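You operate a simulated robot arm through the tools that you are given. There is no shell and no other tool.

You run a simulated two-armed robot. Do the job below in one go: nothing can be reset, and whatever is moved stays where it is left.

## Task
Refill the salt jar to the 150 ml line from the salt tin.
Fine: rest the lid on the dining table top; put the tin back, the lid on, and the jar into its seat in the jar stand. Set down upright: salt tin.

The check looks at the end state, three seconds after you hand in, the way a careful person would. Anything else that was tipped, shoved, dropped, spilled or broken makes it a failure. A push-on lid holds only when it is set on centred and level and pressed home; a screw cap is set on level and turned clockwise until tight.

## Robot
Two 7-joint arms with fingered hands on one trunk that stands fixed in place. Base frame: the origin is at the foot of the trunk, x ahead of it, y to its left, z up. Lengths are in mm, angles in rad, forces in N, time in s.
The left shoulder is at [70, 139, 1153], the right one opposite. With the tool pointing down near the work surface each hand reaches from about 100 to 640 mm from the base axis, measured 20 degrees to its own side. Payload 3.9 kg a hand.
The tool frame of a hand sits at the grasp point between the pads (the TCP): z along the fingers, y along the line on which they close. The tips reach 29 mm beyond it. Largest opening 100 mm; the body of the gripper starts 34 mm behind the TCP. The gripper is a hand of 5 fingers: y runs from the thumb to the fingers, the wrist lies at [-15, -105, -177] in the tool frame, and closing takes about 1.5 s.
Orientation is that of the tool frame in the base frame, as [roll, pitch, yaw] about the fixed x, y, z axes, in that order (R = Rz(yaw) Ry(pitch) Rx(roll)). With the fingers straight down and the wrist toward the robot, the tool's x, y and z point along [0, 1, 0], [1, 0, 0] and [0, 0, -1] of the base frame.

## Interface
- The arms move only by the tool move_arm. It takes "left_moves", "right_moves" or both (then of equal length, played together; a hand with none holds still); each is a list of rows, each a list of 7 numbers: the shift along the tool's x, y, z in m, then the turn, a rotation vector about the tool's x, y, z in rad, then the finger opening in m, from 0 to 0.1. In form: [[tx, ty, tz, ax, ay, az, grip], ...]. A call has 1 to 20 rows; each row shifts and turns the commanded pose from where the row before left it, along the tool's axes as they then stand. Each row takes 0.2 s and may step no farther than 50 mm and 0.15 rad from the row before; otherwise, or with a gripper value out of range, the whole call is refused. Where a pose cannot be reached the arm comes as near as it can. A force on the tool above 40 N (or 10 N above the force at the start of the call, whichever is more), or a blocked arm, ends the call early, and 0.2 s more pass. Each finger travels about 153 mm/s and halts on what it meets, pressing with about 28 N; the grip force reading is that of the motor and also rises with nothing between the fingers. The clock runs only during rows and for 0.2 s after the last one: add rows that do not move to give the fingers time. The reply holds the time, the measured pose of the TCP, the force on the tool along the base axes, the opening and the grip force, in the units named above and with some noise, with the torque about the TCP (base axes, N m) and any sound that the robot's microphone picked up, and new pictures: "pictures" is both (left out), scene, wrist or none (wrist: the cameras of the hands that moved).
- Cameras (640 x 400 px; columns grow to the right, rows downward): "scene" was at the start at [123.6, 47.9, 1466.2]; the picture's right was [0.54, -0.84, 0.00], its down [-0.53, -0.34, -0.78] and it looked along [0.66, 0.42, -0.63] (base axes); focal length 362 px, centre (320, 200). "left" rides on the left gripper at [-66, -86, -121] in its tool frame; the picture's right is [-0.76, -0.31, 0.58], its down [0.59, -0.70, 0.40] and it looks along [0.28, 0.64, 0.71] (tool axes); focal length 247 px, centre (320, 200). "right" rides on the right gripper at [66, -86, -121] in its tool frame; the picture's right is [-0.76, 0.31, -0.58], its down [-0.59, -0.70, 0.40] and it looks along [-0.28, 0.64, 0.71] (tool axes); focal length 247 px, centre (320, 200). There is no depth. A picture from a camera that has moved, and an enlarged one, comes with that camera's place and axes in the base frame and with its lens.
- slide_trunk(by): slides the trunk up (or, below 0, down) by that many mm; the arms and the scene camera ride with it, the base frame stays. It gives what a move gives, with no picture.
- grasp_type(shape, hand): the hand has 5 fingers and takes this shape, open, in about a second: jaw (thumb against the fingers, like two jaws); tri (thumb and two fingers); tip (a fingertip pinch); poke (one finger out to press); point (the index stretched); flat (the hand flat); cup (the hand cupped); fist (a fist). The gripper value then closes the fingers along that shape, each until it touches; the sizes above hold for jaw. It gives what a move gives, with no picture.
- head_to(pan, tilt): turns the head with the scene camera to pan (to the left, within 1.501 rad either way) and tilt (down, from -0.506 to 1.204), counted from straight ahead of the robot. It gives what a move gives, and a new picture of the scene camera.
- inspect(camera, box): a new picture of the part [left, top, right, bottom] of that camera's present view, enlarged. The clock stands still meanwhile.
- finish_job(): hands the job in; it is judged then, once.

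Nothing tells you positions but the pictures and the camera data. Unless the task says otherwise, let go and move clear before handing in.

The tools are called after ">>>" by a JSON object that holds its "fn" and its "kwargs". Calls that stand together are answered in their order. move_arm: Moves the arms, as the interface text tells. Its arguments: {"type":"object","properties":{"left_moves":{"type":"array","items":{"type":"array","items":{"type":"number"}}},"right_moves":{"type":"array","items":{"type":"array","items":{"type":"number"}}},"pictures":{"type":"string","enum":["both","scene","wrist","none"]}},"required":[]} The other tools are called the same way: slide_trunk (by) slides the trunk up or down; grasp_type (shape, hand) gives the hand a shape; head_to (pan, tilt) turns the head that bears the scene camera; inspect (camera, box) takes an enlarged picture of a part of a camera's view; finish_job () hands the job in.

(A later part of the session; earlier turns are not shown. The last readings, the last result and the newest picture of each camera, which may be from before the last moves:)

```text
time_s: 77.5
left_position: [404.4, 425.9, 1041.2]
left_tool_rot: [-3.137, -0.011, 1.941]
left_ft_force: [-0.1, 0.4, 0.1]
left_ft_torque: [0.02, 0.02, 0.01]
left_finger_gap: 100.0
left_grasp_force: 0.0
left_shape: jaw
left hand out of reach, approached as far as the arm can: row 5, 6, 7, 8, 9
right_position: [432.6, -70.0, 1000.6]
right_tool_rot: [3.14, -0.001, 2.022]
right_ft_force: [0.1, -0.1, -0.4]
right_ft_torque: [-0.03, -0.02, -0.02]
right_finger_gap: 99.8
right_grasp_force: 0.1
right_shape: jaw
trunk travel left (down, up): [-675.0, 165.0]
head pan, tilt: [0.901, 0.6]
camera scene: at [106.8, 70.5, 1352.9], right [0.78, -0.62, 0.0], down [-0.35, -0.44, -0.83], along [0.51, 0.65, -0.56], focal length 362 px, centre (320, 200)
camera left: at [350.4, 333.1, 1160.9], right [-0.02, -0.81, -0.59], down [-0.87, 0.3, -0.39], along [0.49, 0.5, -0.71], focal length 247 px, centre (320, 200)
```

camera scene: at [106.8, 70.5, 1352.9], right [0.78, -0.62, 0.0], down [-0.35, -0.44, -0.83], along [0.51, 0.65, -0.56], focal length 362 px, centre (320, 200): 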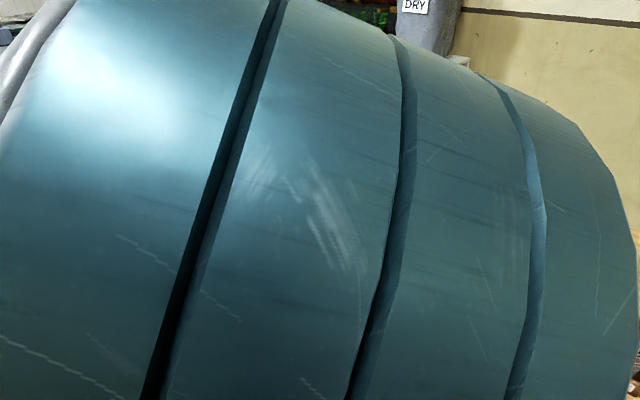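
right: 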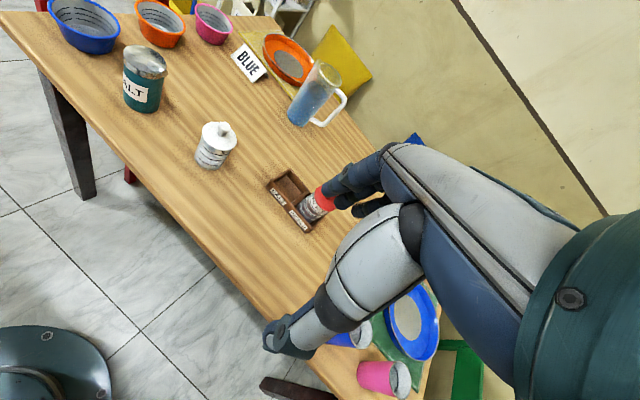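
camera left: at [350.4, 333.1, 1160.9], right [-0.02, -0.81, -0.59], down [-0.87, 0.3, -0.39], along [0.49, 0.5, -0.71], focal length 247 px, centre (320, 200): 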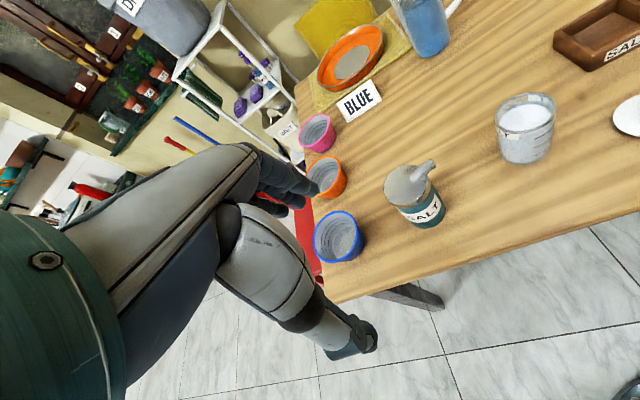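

The elbow is still folded up by the head. I'll extend the arm far forward, high over the table, so that the elbow straightens out, and look again.

>>> {"fn": "move_arm", "kwargs": {"left_moves": [[-0.0397, 0.0243, 0, 0, 0, 0, 0.1], [-0.0397, 0.0243, 0, 0, 0, 0, 0.1], [-0.0397, 0.0243, 0, 0, 0, 0, 0.1], [-0.0397, 0.0243, 0, 0, 0, 0, 0.1], [-0.0397, 0.0243, 0, 0, 0, 0, 0.1], [-0.0397, 0.0243, 0, 0, 0, 0, 0.1], [-0.0397, 0.0243, 0, 0, 0, 0, 0.1], [-0.0397, 0.0243, 0, 0, 0, 0, 0.1], [0, 0, 0, 0, 0, 0, 0.1], [0, 0, 0, 0, 0, 0, 0.1]], "pictures": "scene"}}

>>> {"fn": "head_to", "kwargs": {"pan": 0.3, "tilt": 0.6}}

```text
time_s: 79.7
left_position: [702.7, 225.1, 1033.7]
left_tool_rot: [-3.124, 0.008, 1.964]
left_ft_force: [0.7, 0.8, -0.5]
left_ft_torque: [-0.01, -0.01, 0.0]
left_finger_gap: 99.7
left_grasp_force: 0.0
left_shape: jaw
right_position: [433.2, -70.7, 1000.3]
right_tool_rot: [-3.14, 0.0, 2.021]
right_ft_force: [0.6, 0.9, -0.5]
right_ft_torque: [-0.02, -0.02, 0.03]
right_finger_gap: 99.7
right_grasp_force: 0.2
right_shape: jaw
trunk travel left (down, up): [-675.0, 165.0]
head pan, tilt: [0.901, 0.6]
camera scene: at [107.0, 71.2, 1352.8], right [0.78, -0.62, 0.0], down [-0.35, -0.44, -0.82], along [0.51, 0.65, -0.57], focal length 362 px, centre (320, 200)
```

scene: 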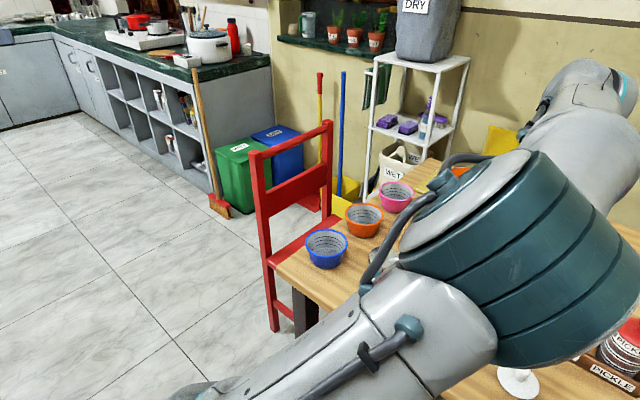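

```text
time_s: 80.7
left_position: [703.1, 226.3, 1030.5]
left_tool_rot: [-3.124, 0.002, 1.967]
left_ft_force: [-0.5, -0.7, -1.1]
left_ft_torque: [0.0, -0.02, 0.01]
left_finger_gap: 99.8
left_grasp_force: 0.1
left_shape: jaw
right_position: [431.6, -69.6, 1001.4]
right_tool_rot: [-3.141, 0.001, 2.023]
right_ft_force: [0.2, -0.4, 1.0]
right_ft_torque: [-0.01, 0.02, 0.0]
right_finger_gap: 99.6
right_grasp_force: 0.1
right_shape: jaw
trunk travel left (down, up): [-675.0, 165.0]
head pan, tilt: [0.3, 0.6]
camera scene: at [135.8, 28.0, 1352.9], right [0.3, -0.95, 0.0], down [-0.54, -0.17, -0.83], along [0.79, 0.24, -0.57], focal length 362 px, centre (320, 200)
```

scene: 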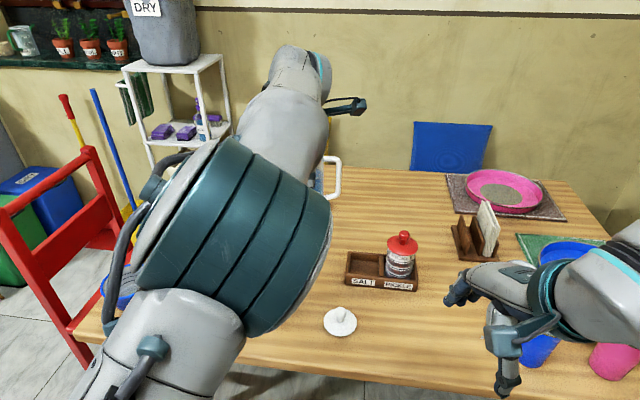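

>>> {"fn": "move_arm", "kwargs": {"left_moves": [[-0.03, 0.035, 0, 0, 0, 0.06, 0.1], [-0.03, 0.035, 0, 0, 0, 0.06, 0.1], [-0.03, 0.035, 0, 0, 0, 0.06, 0.1], [0, 0.03, 0, 0, 0, 0.06, 0.1], [0, 0, 0, 0, 0, 0, 0.1], [0, 0, 0, 0, 0, 0, 0.1], [0, 0, 0, 0, 0, 0, 0.1]]}}

```text
time_s: 82.3
left_position: [779.2, 184.9, 1000.2]
left_tool_rot: [-3.137, -0.025, 1.701]
left_ft_force: [-0.6, -0.8, 0.7]
left_ft_torque: [0.02, -0.01, 0.0]
left_finger_gap: 99.7
left_grasp_force: 0.0
left_shape: jaw
left hand out of reach, approached as far as the arm can: row 2, 3, 4
right_position: [432.2, -70.2, 1002.0]
right_tool_rot: [-3.141, 0.001, 2.022]
right_ft_force: [-0.1, -0.4, 0.6]
right_ft_torque: [0.0, -0.01, 0.01]
right_finger_gap: 99.6
right_grasp_force: 0.1
right_shape: jaw
trunk travel left (down, up): [-675.0, 165.0]
head pan, tilt: [0.3, 0.6]
camera scene: at [135.4, 28.1, 1352.9], right [0.3, -0.96, 0.0], down [-0.54, -0.17, -0.83], along [0.79, 0.24, -0.56], focal length 362 px, centre (320, 200)
camera left: at [704.1, 104.5, 1120.2], right [-0.21, -0.78, -0.59], down [-0.78, 0.5, -0.38], along [0.59, 0.38, -0.71], focal length 247 px, centre (320, 200)
```

scene: 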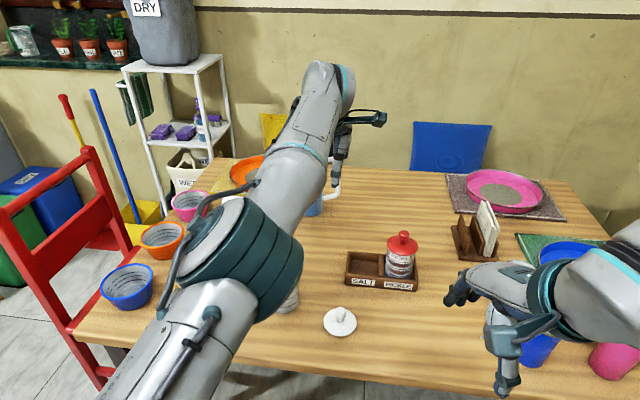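
left: 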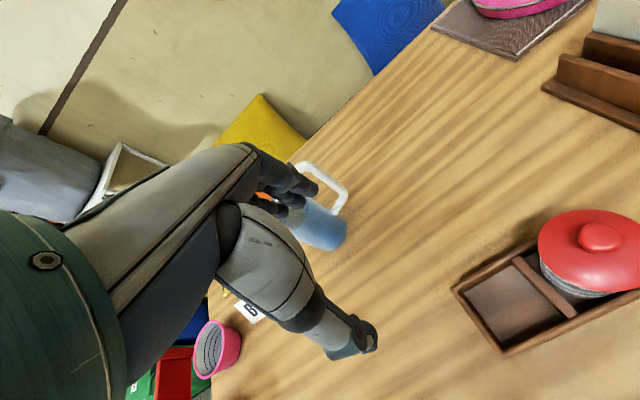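

The arm is nearly straight now. I'll come back over the middle of the table and swing the hand's yaw so that its wrist points left, which should pull the elbow outward.

>>> {"fn": "move_arm", "kwargs": {"left_moves": [[0.0206, -0.0324, -0.015, 0, 0, 0, 0.1], [0.0206, -0.0324, -0.015, 0, 0, 0, 0.1], [0.0206, -0.0324, -0.015, 0, 0, 0.1, 0.1], [0.0206, -0.0324, -0.015, 0, 0, 0.15, 0.1], [0, 0, 0, 0, 0, 0.15, 0.1], [0, 0, 0, 0, 0, 0.15, 0.1], [0, 0, 0, 0, 0, 0.15, 0.1], [0, 0, 0, 0, 0, 0.15, 0.1], [0, 0, 0, 0, 0, 0, 0.1]]}}

```text
time_s: 84.3
left_position: [642.9, 248.9, 1062.4]
left_tool_rot: [-3.118, -0.012, 0.85]
left_ft_force: [1.1, -0.2, 0.9]
left_ft_torque: [-0.01, 0.01, -0.02]
left_finger_gap: 100.0
left_grasp_force: 0.1
left_shape: jaw
right_position: [431.9, -70.9, 1001.1]
right_tool_rot: [3.141, 0.0, 2.021]
right_ft_force: [0.8, -0.1, 0.2]
right_ft_torque: [-0.01, 0.01, 0.04]
right_finger_gap: 99.9
right_grasp_force: 0.0
right_shape: jaw
trunk travel left (down, up): [-675.0, 165.0]
head pan, tilt: [0.3, 0.6]
camera scene: at [136.2, 27.8, 1352.8], right [0.3, -0.96, 0.0], down [-0.54, -0.17, -0.82], along [0.79, 0.24, -0.57], focal length 362 px, centre (320, 200)
camera left: at [536.4, 252.3, 1185.6], right [-0.74, -0.35, -0.58], down [-0.14, 0.92, -0.38], along [0.66, -0.19, -0.72], focal length 247 px, centre (320, 200)
```

scene: 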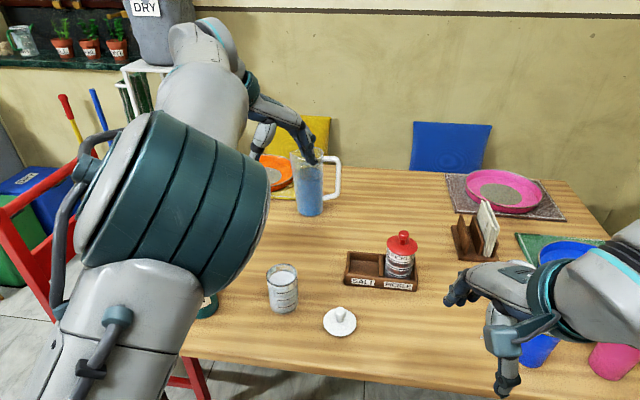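
left: 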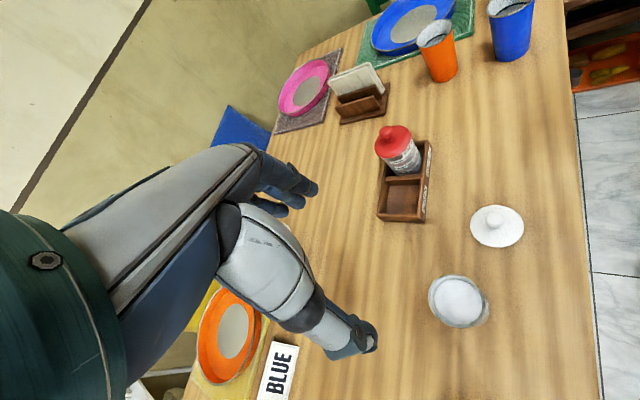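

In this yaw range the arm tracks accurately again. I'll turn to a moderate yaw (about 1.3) and come over the jar to check tracking there.

>>> {"fn": "move_arm", "kwargs": {"left_moves": [[0, 0, 0, 0, 0, -0.15, 0.1], [0, 0, 0, 0, 0, -0.15, 0.1], [0, 0, 0, 0, 0, -0.15, 0.1], [-0.0054, -0.0165, 0.044, 0, 0, 0, 0.1], [-0.0054, -0.0165, 0.044, 0, 0, 0, 0.1], [-0.0054, -0.0165, 0.044, 0, 0, 0, 0.1], [0, 0, 0, 0, 0, 0, 0.1], [0, 0, 0, 0, 0, 0, 0.1]]}}

```text
time_s: 85.4
left_position: [614.4, 267.4, 926.8]
left_tool_rot: [-2.967, 0.043, 1.338]
left_ft_force: [-0.3, -0.5, 0.3]
left_ft_torque: [-0.01, 0.01, -0.03]
left_finger_gap: 99.9
left_grasp_force: 0.1
left_shape: jaw
right_position: [433.0, -69.8, 1001.3]
right_tool_rot: [3.139, 0.001, 2.022]
right_ft_force: [-1.2, 0.3, 0.7]
right_ft_torque: [-0.03, 0.01, 0.04]
right_finger_gap: 99.6
right_grasp_force: 0.1
right_shape: jaw
trunk travel left (down, up): [-675.0, 165.0]
head pan, tilt: [0.3, 0.6]
stopped in row 5 (left hand): the arm was blocked; the commanded pose is now the measured one
camera scene: at [135.5, 28.6, 1352.9], right [0.3, -0.96, 0.0], down [-0.54, -0.17, -0.83], along [0.79, 0.24, -0.56], focal length 362 px, centre (320, 200)
camera left: at [540.2, 222.2, 1063.4], right [-0.57, -0.66, -0.48], down [-0.61, 0.74, -0.29], along [0.55, 0.13, -0.83], focal length 247 px, centre (320, 200)
```

scene: 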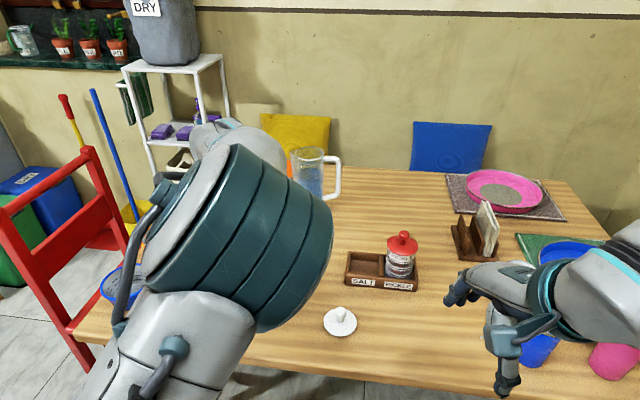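
left: 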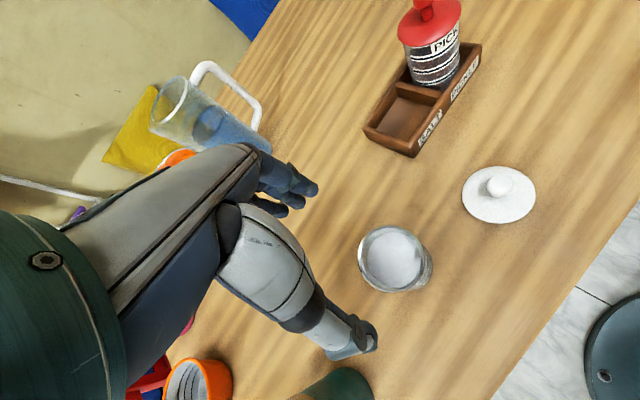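

The arm was blocked partway, so this elbow posture is poor near the jar. I'll go back up, level the tool and yaw further so the wrist comes from the left side.

>>> {"fn": "move_arm", "kwargs": {"left_moves": [[0, 0, -0.045, 0, 0, 0, 0.1], [0, 0, -0.045, 0, 0, 0, 0.1], [0, 0, -0.045, -0.087, 0.021, 0, 0.1], [0, 0, 0, -0.087, 0.021, 0, 0.1], [0, 0, 0, 0, 0, 0.15, 0.1], [0, 0, 0, 0, 0, 0.15, 0.1], [0, 0, 0, 0, 0, 0.15, 0.1], [0, 0, 0, 0, 0, 0.15, 0.1], [0, 0, 0, 0, 0, 0.15, 0.1], [0, 0, 0, 0, 0, 0.15, 0.1], [0, 0, 0, 0, 0, 0.15, 0.1], [0, 0, 0, 0, 0, 0, 0.1]]}}

```text
time_s: 88.0
left_position: [638.8, 263.2, 1060.0]
left_tool_rot: [-3.137, 0.001, 0.278]
left_ft_force: [0.5, -0.8, 0.0]
left_ft_torque: [0.01, -0.01, 0.02]
left_finger_gap: 99.9
left_grasp_force: 0.0
left_shape: jaw
right_position: [432.5, -70.4, 1001.6]
right_tool_rot: [3.14, -0.001, 2.022]
right_ft_force: [-0.3, 0.1, -0.3]
right_ft_torque: [0.0, -0.02, -0.01]
right_finger_gap: 99.8
right_grasp_force: 0.0
right_shape: jaw
trunk travel left (down, up): [-675.0, 165.0]
head pan, tilt: [0.3, 0.6]
camera scene: at [135.1, 27.3, 1353.0], right [0.3, -0.96, 0.0], down [-0.54, -0.17, -0.83], along [0.79, 0.24, -0.56], focal length 362 px, centre (320, 200)
camera left: at [553.2, 325.3, 1181.1], right [-0.81, 0.09, -0.58], down [0.37, 0.84, -0.4], along [0.45, -0.54, -0.71], focal length 247 px, centre (320, 200)
```

scene: 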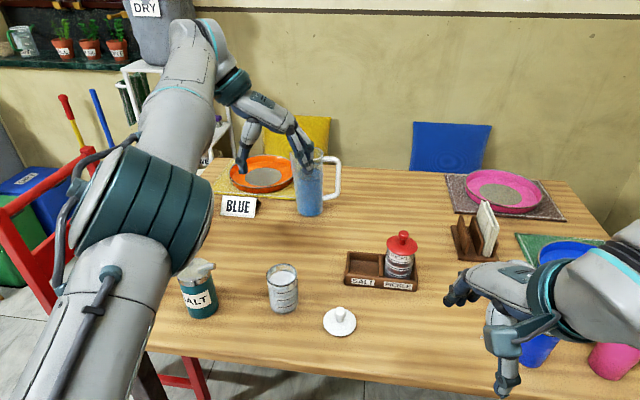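
left: 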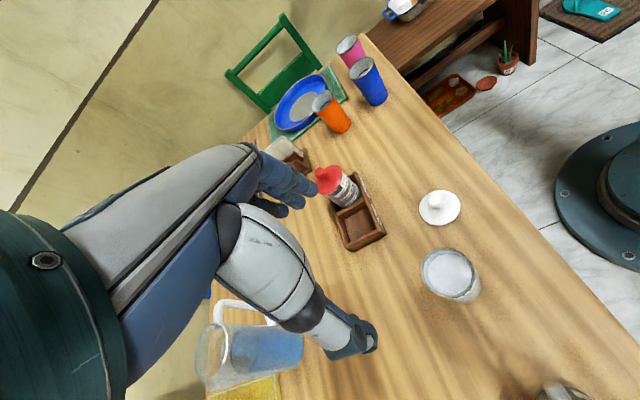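

With the wrist coming from the left the arm is accurate and the view is clear. I'll test the seat position with this elbow posture, lowering a little and turning the yaw while extending.

>>> {"fn": "move_arm", "kwargs": {"left_moves": [[0, 0, 0.05, 0, 0, 0, 0.1], [0, 0, 0.05, 0, 0, 0, 0.1], [0, 0, 0, 0, 0, -0.14, 0.1], [0, 0, 0, 0, 0, -0.14, 0.1], [0, 0, 0, 0, 0, -0.14, 0.1], [0, 0, 0, 0, 0, -0.14, 0.1], [-0.0062, 0.033, 0, 0, 0, 0, 0.1], [-0.0062, 0.033, 0, 0, 0, 0, 0.1], [-0.0062, 0.033, 0, 0, 0, 0, 0.1], [0, 0, 0, 0, 0, 0, 0.1]], "pictures": "scene"}}

```text
time_s: 90.2
left_position: [701.0, 185.1, 960.3]
left_tool_rot: [-3.14, -0.002, 0.841]
left_ft_force: [-0.5, -0.1, 0.2]
left_ft_torque: [0.0, -0.02, 0.05]
left_finger_gap: 100.0
left_grasp_force: 0.2
left_shape: jaw
right_position: [433.1, -70.1, 1002.1]
right_tool_rot: [-3.141, 0.002, 2.02]
right_ft_force: [0.5, -0.3, -0.3]
right_ft_torque: [0.02, -0.01, 0.0]
right_finger_gap: 99.9
right_grasp_force: 0.0
right_shape: jaw
trunk travel left (down, up): [-675.0, 165.0]
head pan, tilt: [0.3, 0.6]
camera scene: at [135.2, 28.1, 1353.0], right [0.3, -0.96, 0.0], down [-0.54, -0.17, -0.83], along [0.79, 0.24, -0.56], focal length 362 px, centre (320, 200)
```

scene: 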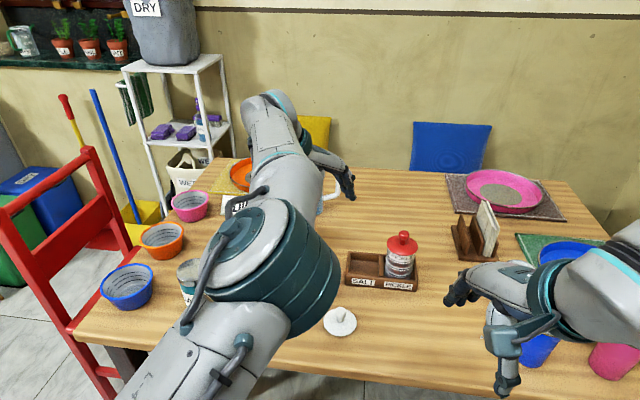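

>>> {"fn": "move_arm", "kwargs": {"left_moves": [[0, 0, 0, 0, 0, -0.14, 0.1], [0, 0, 0, 0, 0, -0.14, 0.1], [0, 0, 0, 0, 0, -0.14, 0.1], [0, 0, 0, 0, 0, -0.14, 0.1], [-0.0337, 0.0342, 0, 0, 0, 0, 0.1], [-0.0337, 0.0342, 0, 0, 0, 0, 0.1], [0, 0, 0, 0, 0, 0, 0.1], [0, 0, 0, 0, 0, 0, 0.1]]}}

```text
time_s: 92.0
left_position: [754.3, 107.8, 960.9]
left_tool_rot: [-3.141, -0.005, 1.401]
left_ft_force: [-0.2, -0.3, -0.2]
left_ft_torque: [-0.01, 0.01, 0.02]
left_finger_gap: 99.6
left_grasp_force: 0.1
left_shape: jaw
right_position: [434.4, -69.7, 1002.4]
right_tool_rot: [3.141, -0.001, 2.021]
right_ft_force: [0.8, 0.4, 0.0]
right_ft_torque: [0.01, 0.02, 0.02]
right_finger_gap: 100.1
right_grasp_force: 0.0
right_shape: jaw
trunk travel left (down, up): [-675.0, 165.0]
head pan, tilt: [0.3, 0.6]
camera scene: at [136.4, 27.4, 1352.8], right [0.3, -0.96, 0.0], down [-0.54, -0.17, -0.82], along [0.79, 0.24, -0.57], focal length 362 px, centre (320, 200)
camera left: at [659.9, 55.7, 1081.4], right [-0.43, -0.69, -0.58], down [-0.59, 0.7, -0.39], along [0.68, 0.17, -0.71], focal length 247 px, centre (320, 200)
```

scene: 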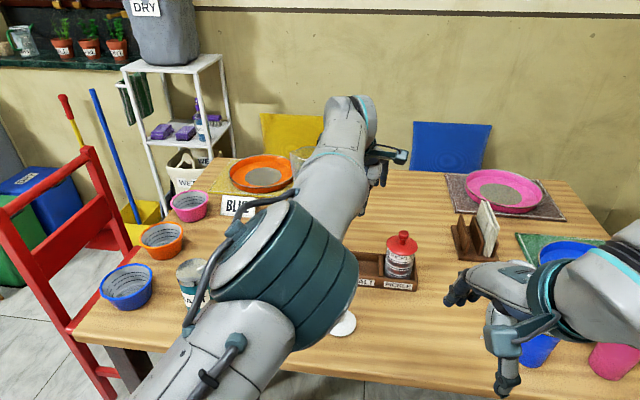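
left: 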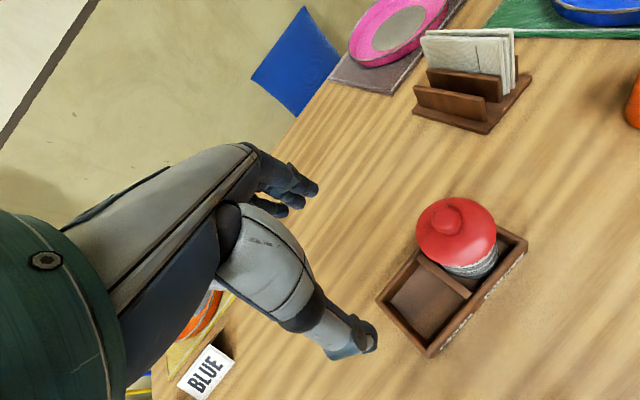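

The arm reaches the seat accurately in this posture. I'll look closely at the seat to locate its centre.

>>> {"fn": "inspect", "kwargs": {"camera": "left", "box": [350, 180, 550, 380]}}

>>> {"fn": "inspect", "kwargs": {"camera": "scene", "box": [330, 210, 450, 310]}}

>>> {"fn": "inspect", "kwargs": {"camera": "right", "box": [200, 60, 380, 200]}}

```text
2.00 times, centred on (450, 280) of left
camera zoom: at [659.9, 55.7, 1081.4], right [-0.43, -0.69, -0.58], down [-0.59, 0.7, -0.39], along [0.68, 0.17, -0.71], focal length 494 px, centre (60, 40)
```

zoom: 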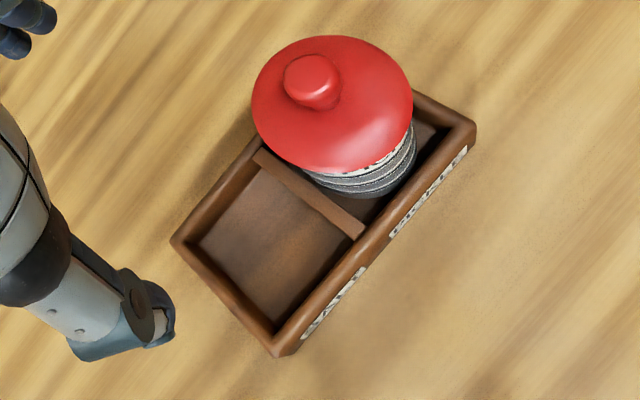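

```text
4.00 times, centred on (390, 260) of scene
camera zoom: at [136.4, 27.4, 1352.8], right [0.3, -0.96, 0.0], down [-0.54, -0.17, -0.82], along [0.79, 0.24, -0.57], focal length 1446 px, centre (40, -40)
```

zoom: 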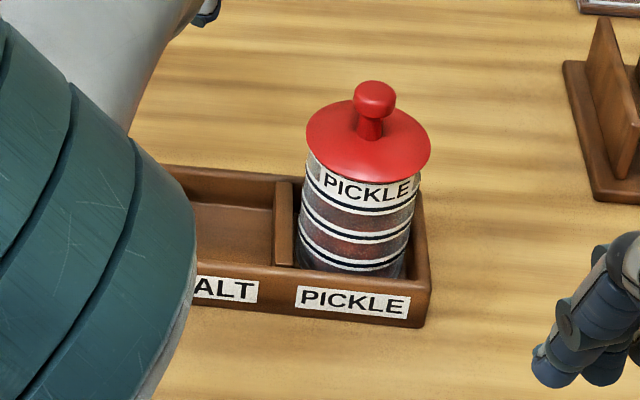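

```text
2.86 times, centred on (290, 130) of right
camera zoom: at [327.9, -48.8, 1122.2], right [0.61, -0.55, 0.58], down [-0.38, -0.84, -0.4], along [0.7, 0.02, -0.71], focal length 706 px, centre (406, 400)
```

zoom: 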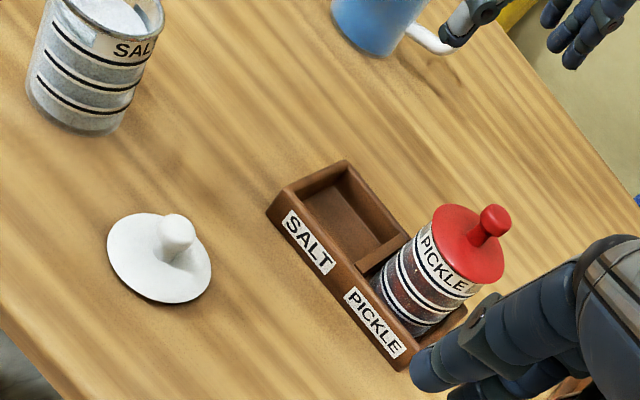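

The seat centre comes out at about (732, 102), consistent with the pickle jar's spot. I'll go back along the same path to the jar, with the wrist on its left.

>>> {"fn": "move_arm", "kwargs": {"left_moves": [[0.0337, -0.0342, 0, 0, 0, 0, 0.1], [0.0337, -0.0342, 0, 0, 0, 0, 0.1], [0, 0, 0, 0, 0, 0.14, 0.1], [0, 0, 0, 0, 0, 0.14, 0.1], [0, 0, 0, 0, 0, 0.14, 0.1], [0, 0, 0, 0, 0, 0.14, 0.1], [0.0062, -0.033, 0, 0, 0, 0, 0.1], [0.0062, -0.033, 0, 0, 0, 0, 0.1], [0.0062, -0.033, 0, 0, 0, 0, 0.1], [0, 0, 0, 0, 0, 0.14, 0.1], [0, 0, 0, 0, 0, 0.14, 0.1], [0, 0, 0, 0, 0, 0.14, 0.1], [0, 0, 0, 0, 0, 0.14, 0.1], [-0.0254, 0.0014, 0, 0, 0, 0, 0.1], [-0.0254, 0.0014, 0, 0, 0, 0, 0.1], [0, 0, 0, 0, 0, 0, 0.1]]}}

>>> {"fn": "inspect", "kwargs": {"camera": "left", "box": [220, 140, 480, 380]}}

>>> {"fn": "inspect", "kwargs": {"camera": "scene", "box": [220, 200, 380, 320]}}

```text
time_s: 95.4
left_position: [591.7, 245.9, 957.4]
left_tool_rot: [-3.137, 0.002, 0.281]
left_ft_force: [-0.9, 0.1, 0.2]
left_ft_torque: [0.0, -0.03, 0.01]
left_finger_gap: 99.6
left_grasp_force: 0.1
left_shape: jaw
right_position: [433.6, -69.5, 1002.0]
right_tool_rot: [-3.141, -0.001, 2.02]
right_ft_force: [0.1, -0.2, -0.7]
right_ft_torque: [-0.01, 0.0, -0.03]
right_finger_gap: 100.0
right_grasp_force: 0.1
right_shape: jaw
trunk travel left (down, up): [-675.0, 165.0]
head pan, tilt: [0.3, 0.6]
camera scene: at [136.2, 28.2, 1352.8], right [0.3, -0.96, 0.0], down [-0.54, -0.17, -0.82], along [0.79, 0.24, -0.57], focal length 362 px, centre (320, 200)
camera left: at [505.8, 309.6, 1078.6], right [-0.81, 0.09, -0.58], down [0.37, 0.84, -0.4], along [0.45, -0.54, -0.71], focal length 247 px, centre (320, 200)
```

scene: 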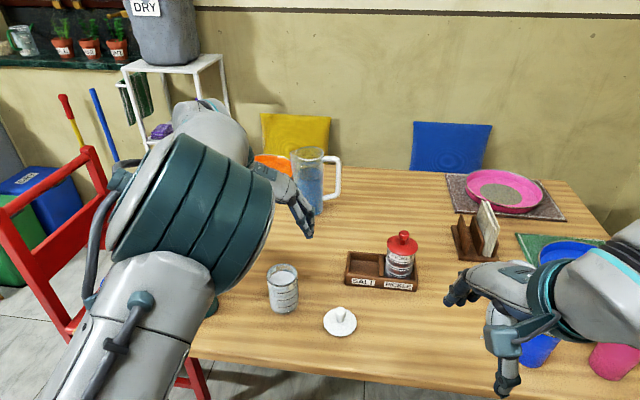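
left: 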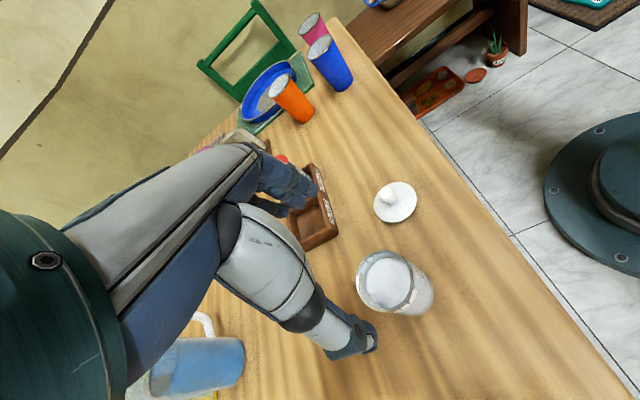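

```text
1.67 times, centred on (350, 260) of left
camera zoom: at [505.8, 309.6, 1078.6], right [-0.81, 0.09, -0.58], down [0.37, 0.84, -0.4], along [0.45, -0.54, -0.71], focal length 412 px, centre (270, 100)
```

zoom: 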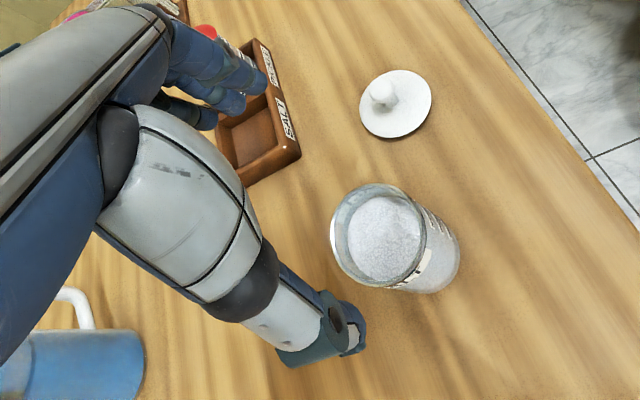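

```text
3.33 times, centred on (300, 260) of scene
camera zoom: at [136.2, 28.2, 1352.8], right [0.3, -0.96, 0.0], down [-0.54, -0.17, -0.82], along [0.79, 0.24, -0.57], focal length 1205 px, centre (387, 0)
```

zoom: 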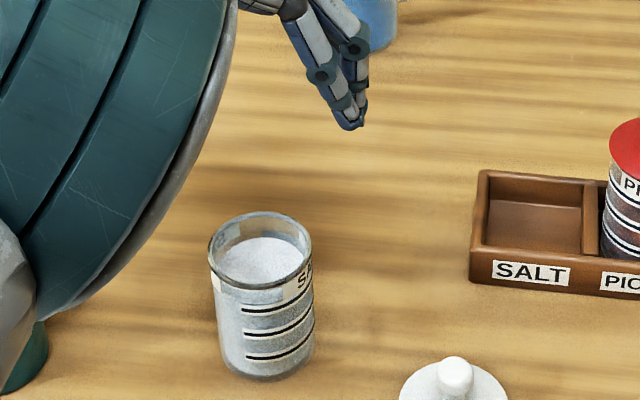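

The jar is nearly centred below the hand. I'll shift slightly and lower with open fingers around the rim.

>>> {"fn": "move_arm", "kwargs": {"left_moves": [[0.0015, -0.0025, 0.03, 0, 0, 0, 0.1], [0, 0, 0.03, 0, 0, 0, 0.1], [0, 0, 0.03, 0, 0, 0, 0.1], [0, 0, 0.01, 0, 0, 0, 0.1], [0, 0, 0, 0, 0, 0, 0.1]]}}

>>> {"fn": "inspect", "kwargs": {"camera": "left", "box": [220, 140, 480, 380]}}

>>> {"fn": "inspect", "kwargs": {"camera": "scene", "box": [220, 200, 380, 320]}}

>>> {"fn": "inspect", "kwargs": {"camera": "right", "box": [150, 0, 310, 120]}}

```text
time_s: 96.6
left_position: [595.4, 250.2, 860.1]
left_tool_rot: [-3.137, 0.0, 0.28]
left_ft_force: [0.5, 0.7, -1.4]
left_ft_torque: [0.0, 0.01, -0.04]
left_finger_gap: 99.8
left_grasp_force: 0.1
left_shape: jaw
right_position: [432.7, -70.7, 1000.9]
right_tool_rot: [-3.141, 0.001, 2.021]
right_ft_force: [-0.4, 0.9, 0.4]
right_ft_torque: [0.04, 0.01, -0.03]
right_finger_gap: 99.9
right_grasp_force: 0.0
right_shape: jaw
trunk travel left (down, up): [-675.0, 165.0]
head pan, tilt: [0.3, 0.6]
camera scene: at [135.7, 27.7, 1352.9], right [0.3, -0.96, 0.0], down [-0.54, -0.17, -0.83], along [0.79, 0.24, -0.56], focal length 362 px, centre (320, 200)
camera left: at [509.0, 312.9, 980.2], right [-0.81, 0.09, -0.58], down [0.37, 0.84, -0.4], along [0.45, -0.54, -0.72], focal length 247 px, centre (320, 200)
```

scene: 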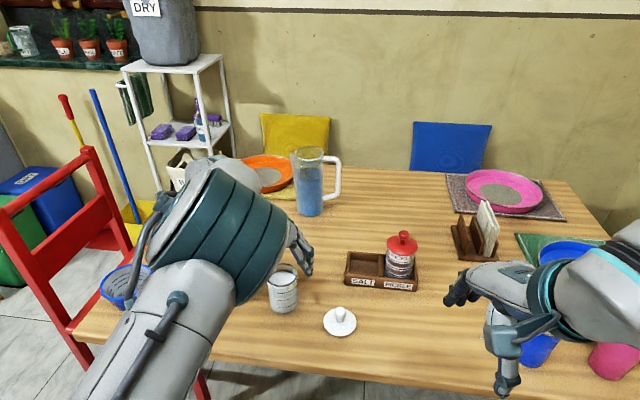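
left: 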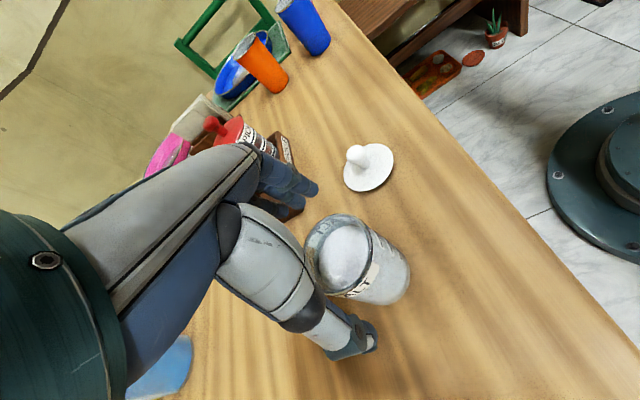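

```text
1.67 times, centred on (350, 260) of left
camera zoom: at [509.0, 312.9, 980.2], right [-0.81, 0.09, -0.58], down [0.37, 0.84, -0.4], along [0.45, -0.54, -0.72], focal length 412 px, centre (270, 100)
```

zoom: 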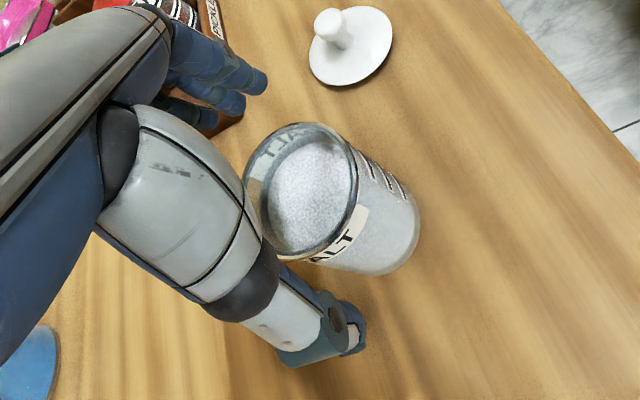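

```text
3.33 times, centred on (300, 260) of scene
camera zoom: at [135.7, 27.7, 1352.9], right [0.3, -0.96, 0.0], down [-0.54, -0.17, -0.83], along [0.79, 0.24, -0.56], focal length 1205 px, centre (387, 0)
```

zoom: 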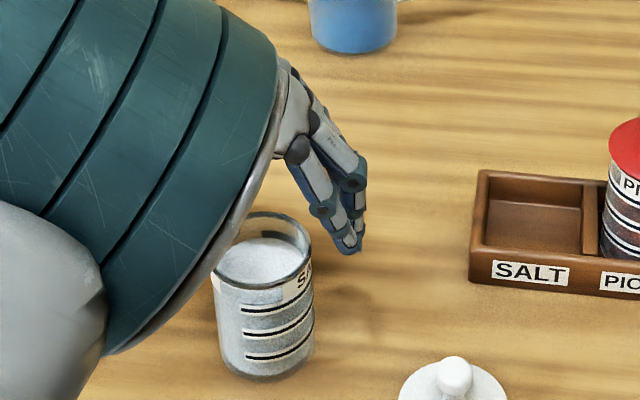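

```text
3.33 times, centred on (230, 60) of right
camera zoom: at [327.3, -48.5, 1122.4], right [0.61, -0.55, 0.58], down [-0.38, -0.84, -0.4], along [0.7, 0.02, -0.71], focal length 823 px, centre (620, 667)
```

zoom: 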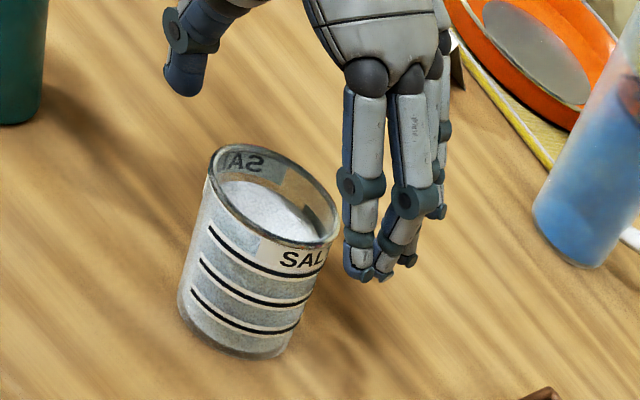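

>>> {"fn": "move_arm", "kwargs": {"left_moves": [[-0.003, -0.003, 0.015, 0, 0, 0, 0.1], [0, 0, 0.015, 0, 0, 0, 0.1], [0, 0, 0.012, 0, 0, 0, 0.1], [0, 0, 0, 0, 0, 0, 0.1]]}}

>>> {"fn": "inspect", "kwargs": {"camera": "left", "box": [220, 140, 480, 380]}}

>>> {"fn": "inspect", "kwargs": {"camera": "right", "box": [150, 0, 310, 120]}}

>>> {"fn": "inspect", "kwargs": {"camera": "scene", "box": [220, 200, 380, 320]}}

```text
time_s: 97.6
left_position: [589.6, 252.0, 819.0]
left_tool_rot: [-3.137, 0.0, 0.282]
left_ft_force: [0.2, -0.9, -0.2]
left_ft_torque: [-0.03, -0.02, 0.0]
left_finger_gap: 99.9
left_grasp_force: 0.1
left_shape: jaw
right_position: [433.0, -70.3, 1000.5]
right_tool_rot: [3.141, 0.0, 2.022]
right_ft_force: [0.8, -0.6, 0.8]
right_ft_torque: [0.0, -0.01, 0.0]
right_finger_gap: 99.8
right_grasp_force: 0.0
right_shape: jaw
trunk travel left (down, up): [-675.0, 165.0]
head pan, tilt: [0.3, 0.6]
camera scene: at [135.5, 27.7, 1352.9], right [0.3, -0.96, 0.0], down [-0.54, -0.17, -0.83], along [0.79, 0.24, -0.56], focal length 362 px, centre (320, 200)
camera left: at [503.6, 314.9, 939.5], right [-0.81, 0.09, -0.58], down [0.37, 0.84, -0.4], along [0.45, -0.54, -0.71], focal length 247 px, centre (320, 200)
```

scene: 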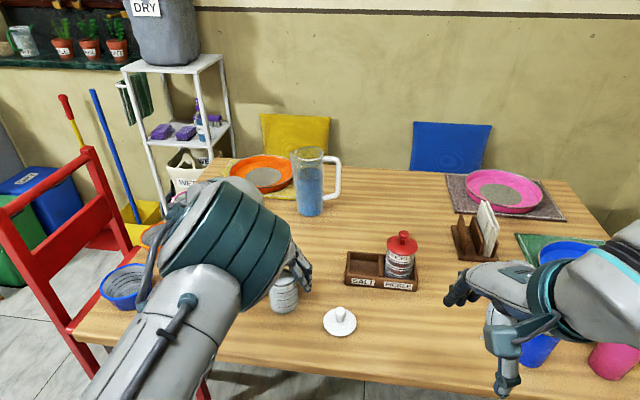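
left: 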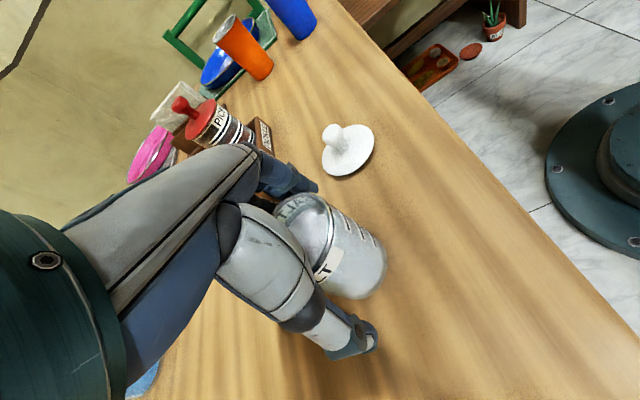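

```text
1.67 times, centred on (350, 260) of left
camera zoom: at [503.6, 314.9, 939.5], right [-0.81, 0.09, -0.58], down [0.37, 0.84, -0.4], along [0.45, -0.54, -0.71], focal length 412 px, centre (270, 100)
```

zoom: 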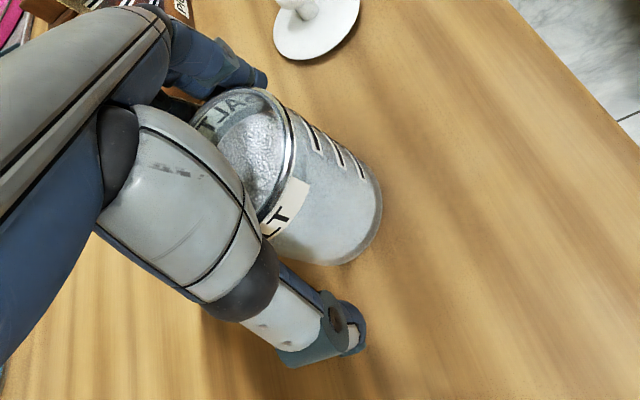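

```text
3.33 times, centred on (230, 60) of right
camera zoom: at [327.2, -48.5, 1122.4], right [0.61, -0.55, 0.58], down [-0.38, -0.84, -0.4], along [0.7, 0.02, -0.71], focal length 823 px, centre (620, 667)
```

zoom: 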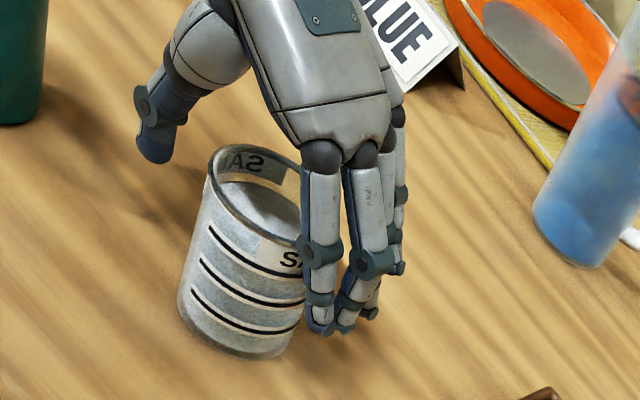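

```text
3.33 times, centred on (300, 260) of scene
camera zoom: at [135.5, 27.7, 1352.9], right [0.3, -0.96, 0.0], down [-0.54, -0.17, -0.83], along [0.79, 0.24, -0.56], focal length 1205 px, centre (387, 0)
```

zoom: 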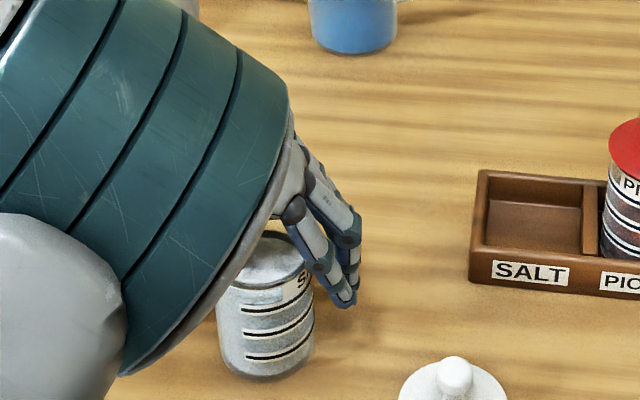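

Thumb and fingers straddle the jar's upper wall. I'll close gently.

>>> {"fn": "move_arm", "kwargs": {"left_moves": [[0, 0, 0, 0, 0, 0, 0.09], [0, 0, 0, 0, 0, 0, 0.08], [0, 0, 0, 0, 0, 0, 0.072], [0, 0, 0, 0, 0, 0, 0.066], [0, 0, 0, 0, 0, 0, 0.06], [0, 0, 0, 0, 0, 0, 0.055], [0, 0, 0, 0, 0, 0, 0.05], [0, 0, 0, 0, 0, 0, 0.05]]}}

>>> {"fn": "inspect", "kwargs": {"camera": "left", "box": [220, 140, 480, 380]}}

>>> {"fn": "inspect", "kwargs": {"camera": "right", "box": [150, 0, 310, 120]}}

```text
time_s: 99.4
left_position: [589.6, 251.5, 818.2]
left_tool_rot: [-3.138, 0.0, 0.282]
left_ft_force: [0.0, 0.3, 0.1]
left_ft_torque: [0.03, -0.01, -0.02]
left_finger_gap: 50.5
left_grasp_force: 28.7
left_shape: jaw
right_position: [432.8, -69.8, 1001.6]
right_tool_rot: [3.141, 0.001, 2.022]
right_ft_force: [-0.5, 0.2, -0.3]
right_ft_torque: [0.01, -0.01, 0.02]
right_finger_gap: 100.0
right_grasp_force: 0.0
right_shape: jaw
trunk travel left (down, up): [-675.0, 165.0]
head pan, tilt: [0.3, 0.6]
camera scene: at [135.8, 27.9, 1352.9], right [0.3, -0.96, 0.0], down [-0.54, -0.17, -0.83], along [0.79, 0.24, -0.56], focal length 362 px, centre (320, 200)
camera left: at [503.8, 315.1, 939.4], right [-0.81, 0.09, -0.58], down [0.37, 0.84, -0.4], along [0.45, -0.54, -0.72], focal length 247 px, centre (320, 200)
```

scene: 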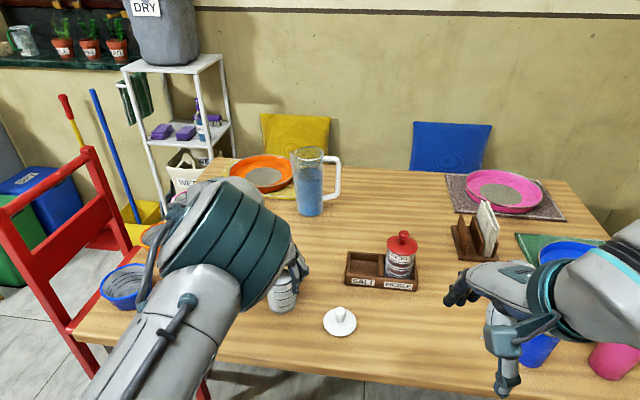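
left: 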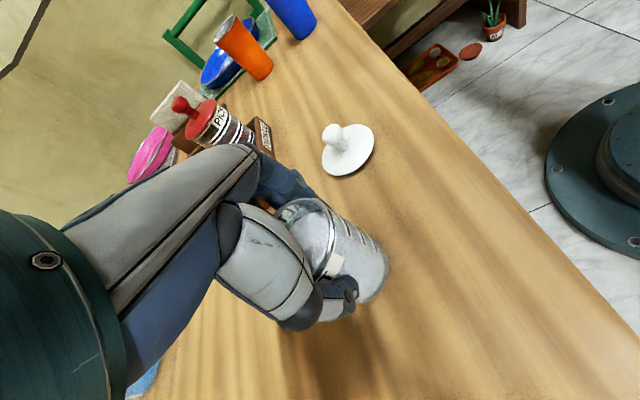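

```text
1.67 times, centred on (350, 260) of left
camera zoom: at [503.8, 315.1, 939.4], right [-0.81, 0.09, -0.58], down [0.37, 0.84, -0.4], along [0.45, -0.54, -0.72], focal length 412 px, centre (270, 100)
```

zoom: 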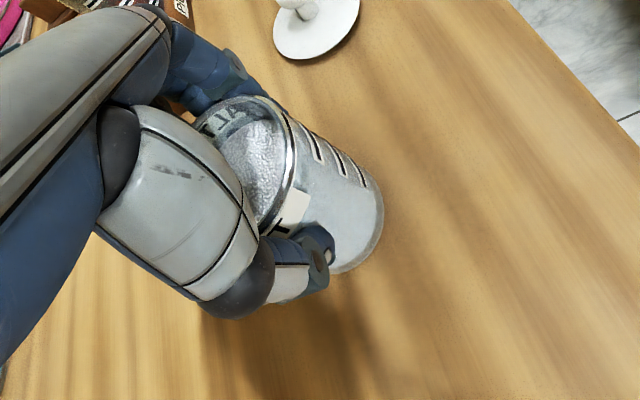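

```text
3.33 times, centred on (230, 60) of right
camera zoom: at [327.5, -48.4, 1122.4], right [0.61, -0.55, 0.58], down [-0.38, -0.84, -0.4], along [0.7, 0.02, -0.71], focal length 823 px, centre (620, 667)
```

zoom: 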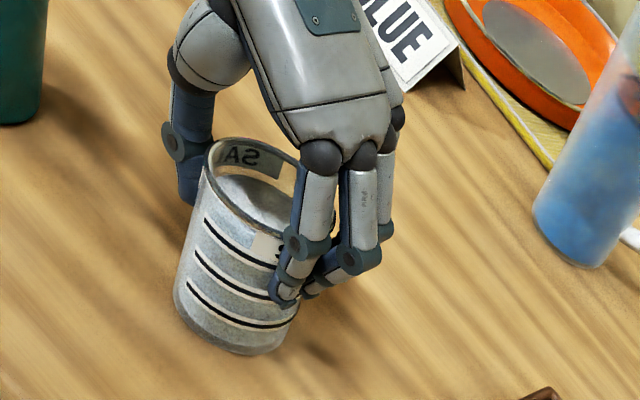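

The jar is gripped. I'll lift it slowly by 20 mm and check that it hangs level.

>>> {"fn": "move_arm", "kwargs": {"left_moves": [[0, 0, 0, 0, 0, 0, 0.03], [0, 0, -0.004, 0, 0, 0, 0.03], [0, 0, -0.006, 0, 0, 0, 0.03], [0, 0, -0.01, 0, 0, 0, 0.03], [0, 0, 0, 0, 0, 0, 0.03]]}}

>>> {"fn": "inspect", "kwargs": {"camera": "right", "box": [150, 0, 310, 120]}}

>>> {"fn": "inspect", "kwargs": {"camera": "scene", "box": [220, 200, 380, 320]}}

```text
time_s: 100.6
left_position: [588.5, 252.4, 839.2]
left_tool_rot: [-3.137, 0.003, 0.28]
left_ft_force: [-0.4, 0.0, -2.4]
left_ft_torque: [-0.02, 0.0, 0.01]
left_finger_gap: 50.6
left_grasp_force: 28.1
left_shape: jaw
right_position: [433.9, -70.1, 1000.5]
right_tool_rot: [-3.141, 0.0, 2.021]
right_ft_force: [-0.6, -0.3, 0.6]
right_ft_torque: [0.0, 0.01, -0.03]
right_finger_gap: 99.7
right_grasp_force: 0.0
right_shape: jaw
trunk travel left (down, up): [-675.0, 165.0]
head pan, tilt: [0.3, 0.6]
camera scene: at [136.3, 28.1, 1352.8], right [0.3, -0.96, 0.0], down [-0.54, -0.17, -0.82], along [0.79, 0.24, -0.57], focal length 362 px, centre (320, 200)
camera left: at [502.7, 314.6, 960.1], right [-0.81, 0.09, -0.57], down [0.37, 0.84, -0.4], along [0.45, -0.54, -0.72], focal length 247 px, centre (320, 200)
```

scene: 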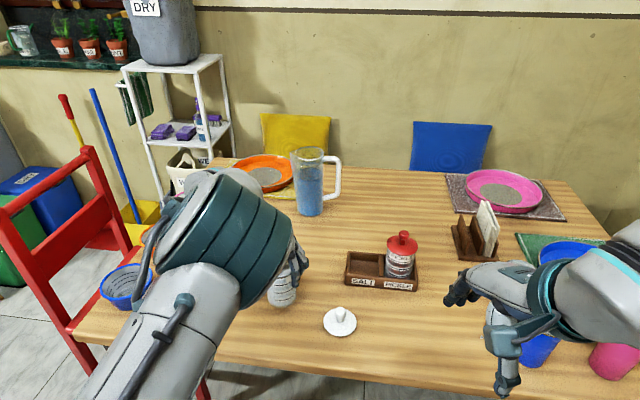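
left: 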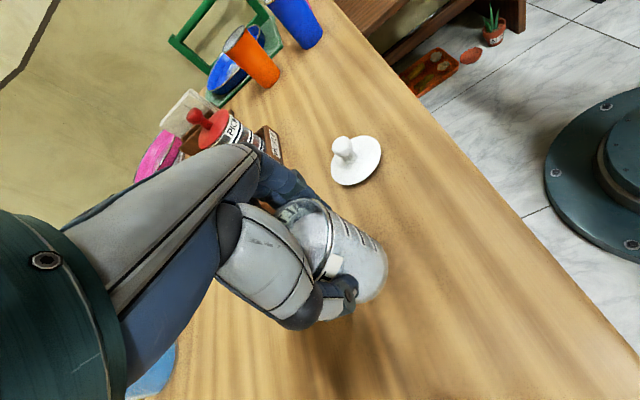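

```text
3.33 times, centred on (230, 60) of right
camera zoom: at [327.9, -48.2, 1122.2], right [0.61, -0.55, 0.58], down [-0.38, -0.84, -0.4], along [0.7, 0.02, -0.71], focal length 823 px, centre (620, 667)
```

zoom: 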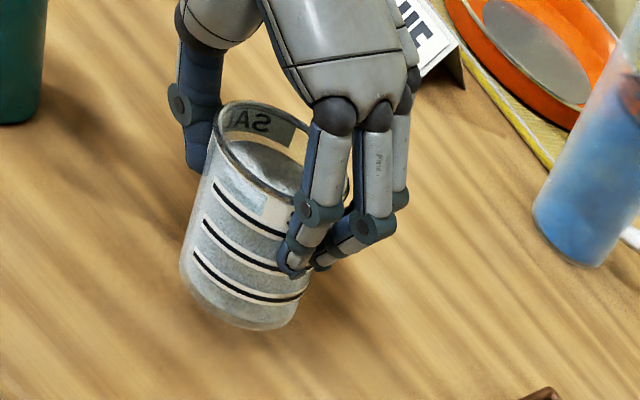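

```text
3.33 times, centred on (300, 260) of scene
camera zoom: at [136.3, 28.1, 1352.8], right [0.3, -0.96, 0.0], down [-0.54, -0.17, -0.82], along [0.79, 0.24, -0.57], focal length 1205 px, centre (387, 0)
```

zoom: 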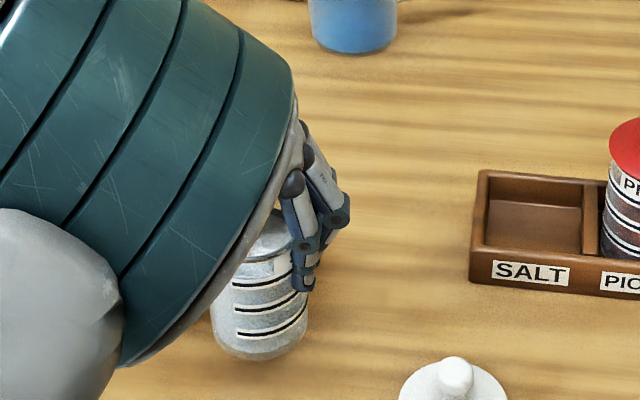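

The jar hangs from the grip without slipping (about 2.4 N). I'll lift it higher and carry it smoothly toward the stand along the proven path.

>>> {"fn": "move_arm", "kwargs": {"left_moves": [[0, 0, -0.02, 0, 0, 0, 0.03], [0, 0, -0.02, 0, 0, 0, 0.03], [0, 0, -0.02, 0, 0, 0, 0.03], [0.0129, 0.0009, 0, 0, 0, 0, 0.03], [0.0129, 0.0009, 0, 0, 0, 0, 0.03], [0.0129, 0.0009, 0, 0, 0, 0, 0.03], [0.0129, 0.0009, 0, 0, 0, 0, 0.03], [0, 0, 0, 0, 0, -0.1, 0.03], [0, 0, 0, 0, 0, -0.14, 0.03], [0, 0, 0, 0, 0, -0.14, 0.03], [0, 0, 0, 0, 0, -0.14, 0.03], [0, 0, 0, 0, 0, -0.04, 0.03], [0, 0, 0, 0, 0, 0, 0.03]]}}

>>> {"fn": "inspect", "kwargs": {"camera": "right", "box": [150, 0, 310, 120]}}

```text
time_s: 103.4
left_position: [637.6, 263.0, 898.0]
left_tool_rot: [-3.138, -0.002, 0.842]
left_ft_force: [-0.3, 0.7, -3.2]
left_ft_torque: [-0.02, 0.04, 0.02]
left_finger_gap: 50.2
left_grasp_force: 27.6
left_shape: jaw
right_position: [433.9, -70.3, 1000.3]
right_tool_rot: [-3.14, 0.0, 2.02]
right_ft_force: [-0.6, -0.3, -0.4]
right_ft_torque: [0.0, -0.03, -0.02]
right_finger_gap: 99.7
right_grasp_force: 0.0
right_shape: jaw
trunk travel left (down, up): [-675.0, 165.0]
head pan, tilt: [0.3, 0.6]
camera scene: at [136.1, 27.9, 1352.8], right [0.3, -0.96, 0.0], down [-0.54, -0.17, -0.82], along [0.79, 0.24, -0.57], focal length 362 px, centre (320, 200)
camera left: at [531.6, 269.9, 1019.4], right [-0.73, -0.36, -0.58], down [-0.13, 0.91, -0.4], along [0.67, -0.21, -0.71], focal length 247 px, centre (320, 200)
```

scene: 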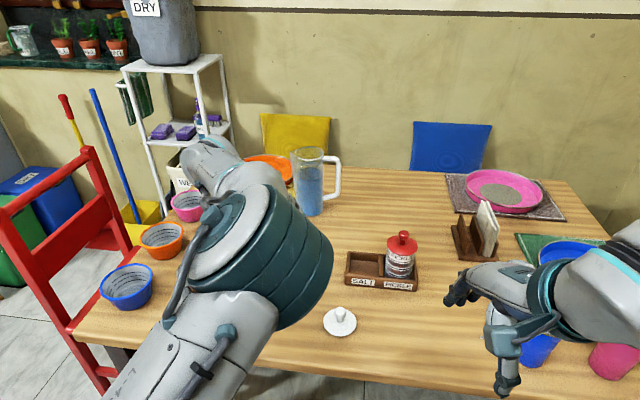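
left: 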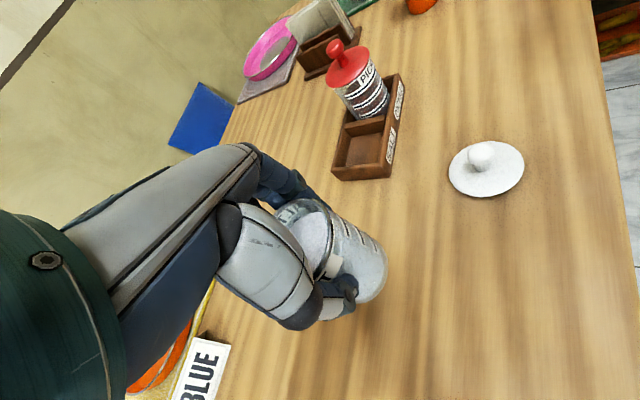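

```text
3.33 times, centred on (230, 60) of right
camera zoom: at [327.7, -48.4, 1122.3], right [0.61, -0.55, 0.58], down [-0.38, -0.84, -0.4], along [0.7, 0.02, -0.71], focal length 823 px, centre (620, 667)
```

zoom: 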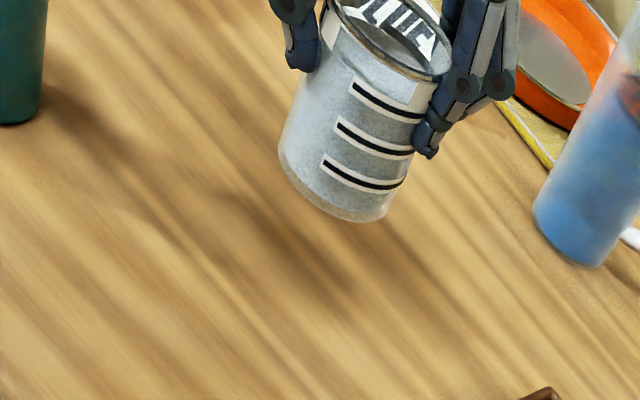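

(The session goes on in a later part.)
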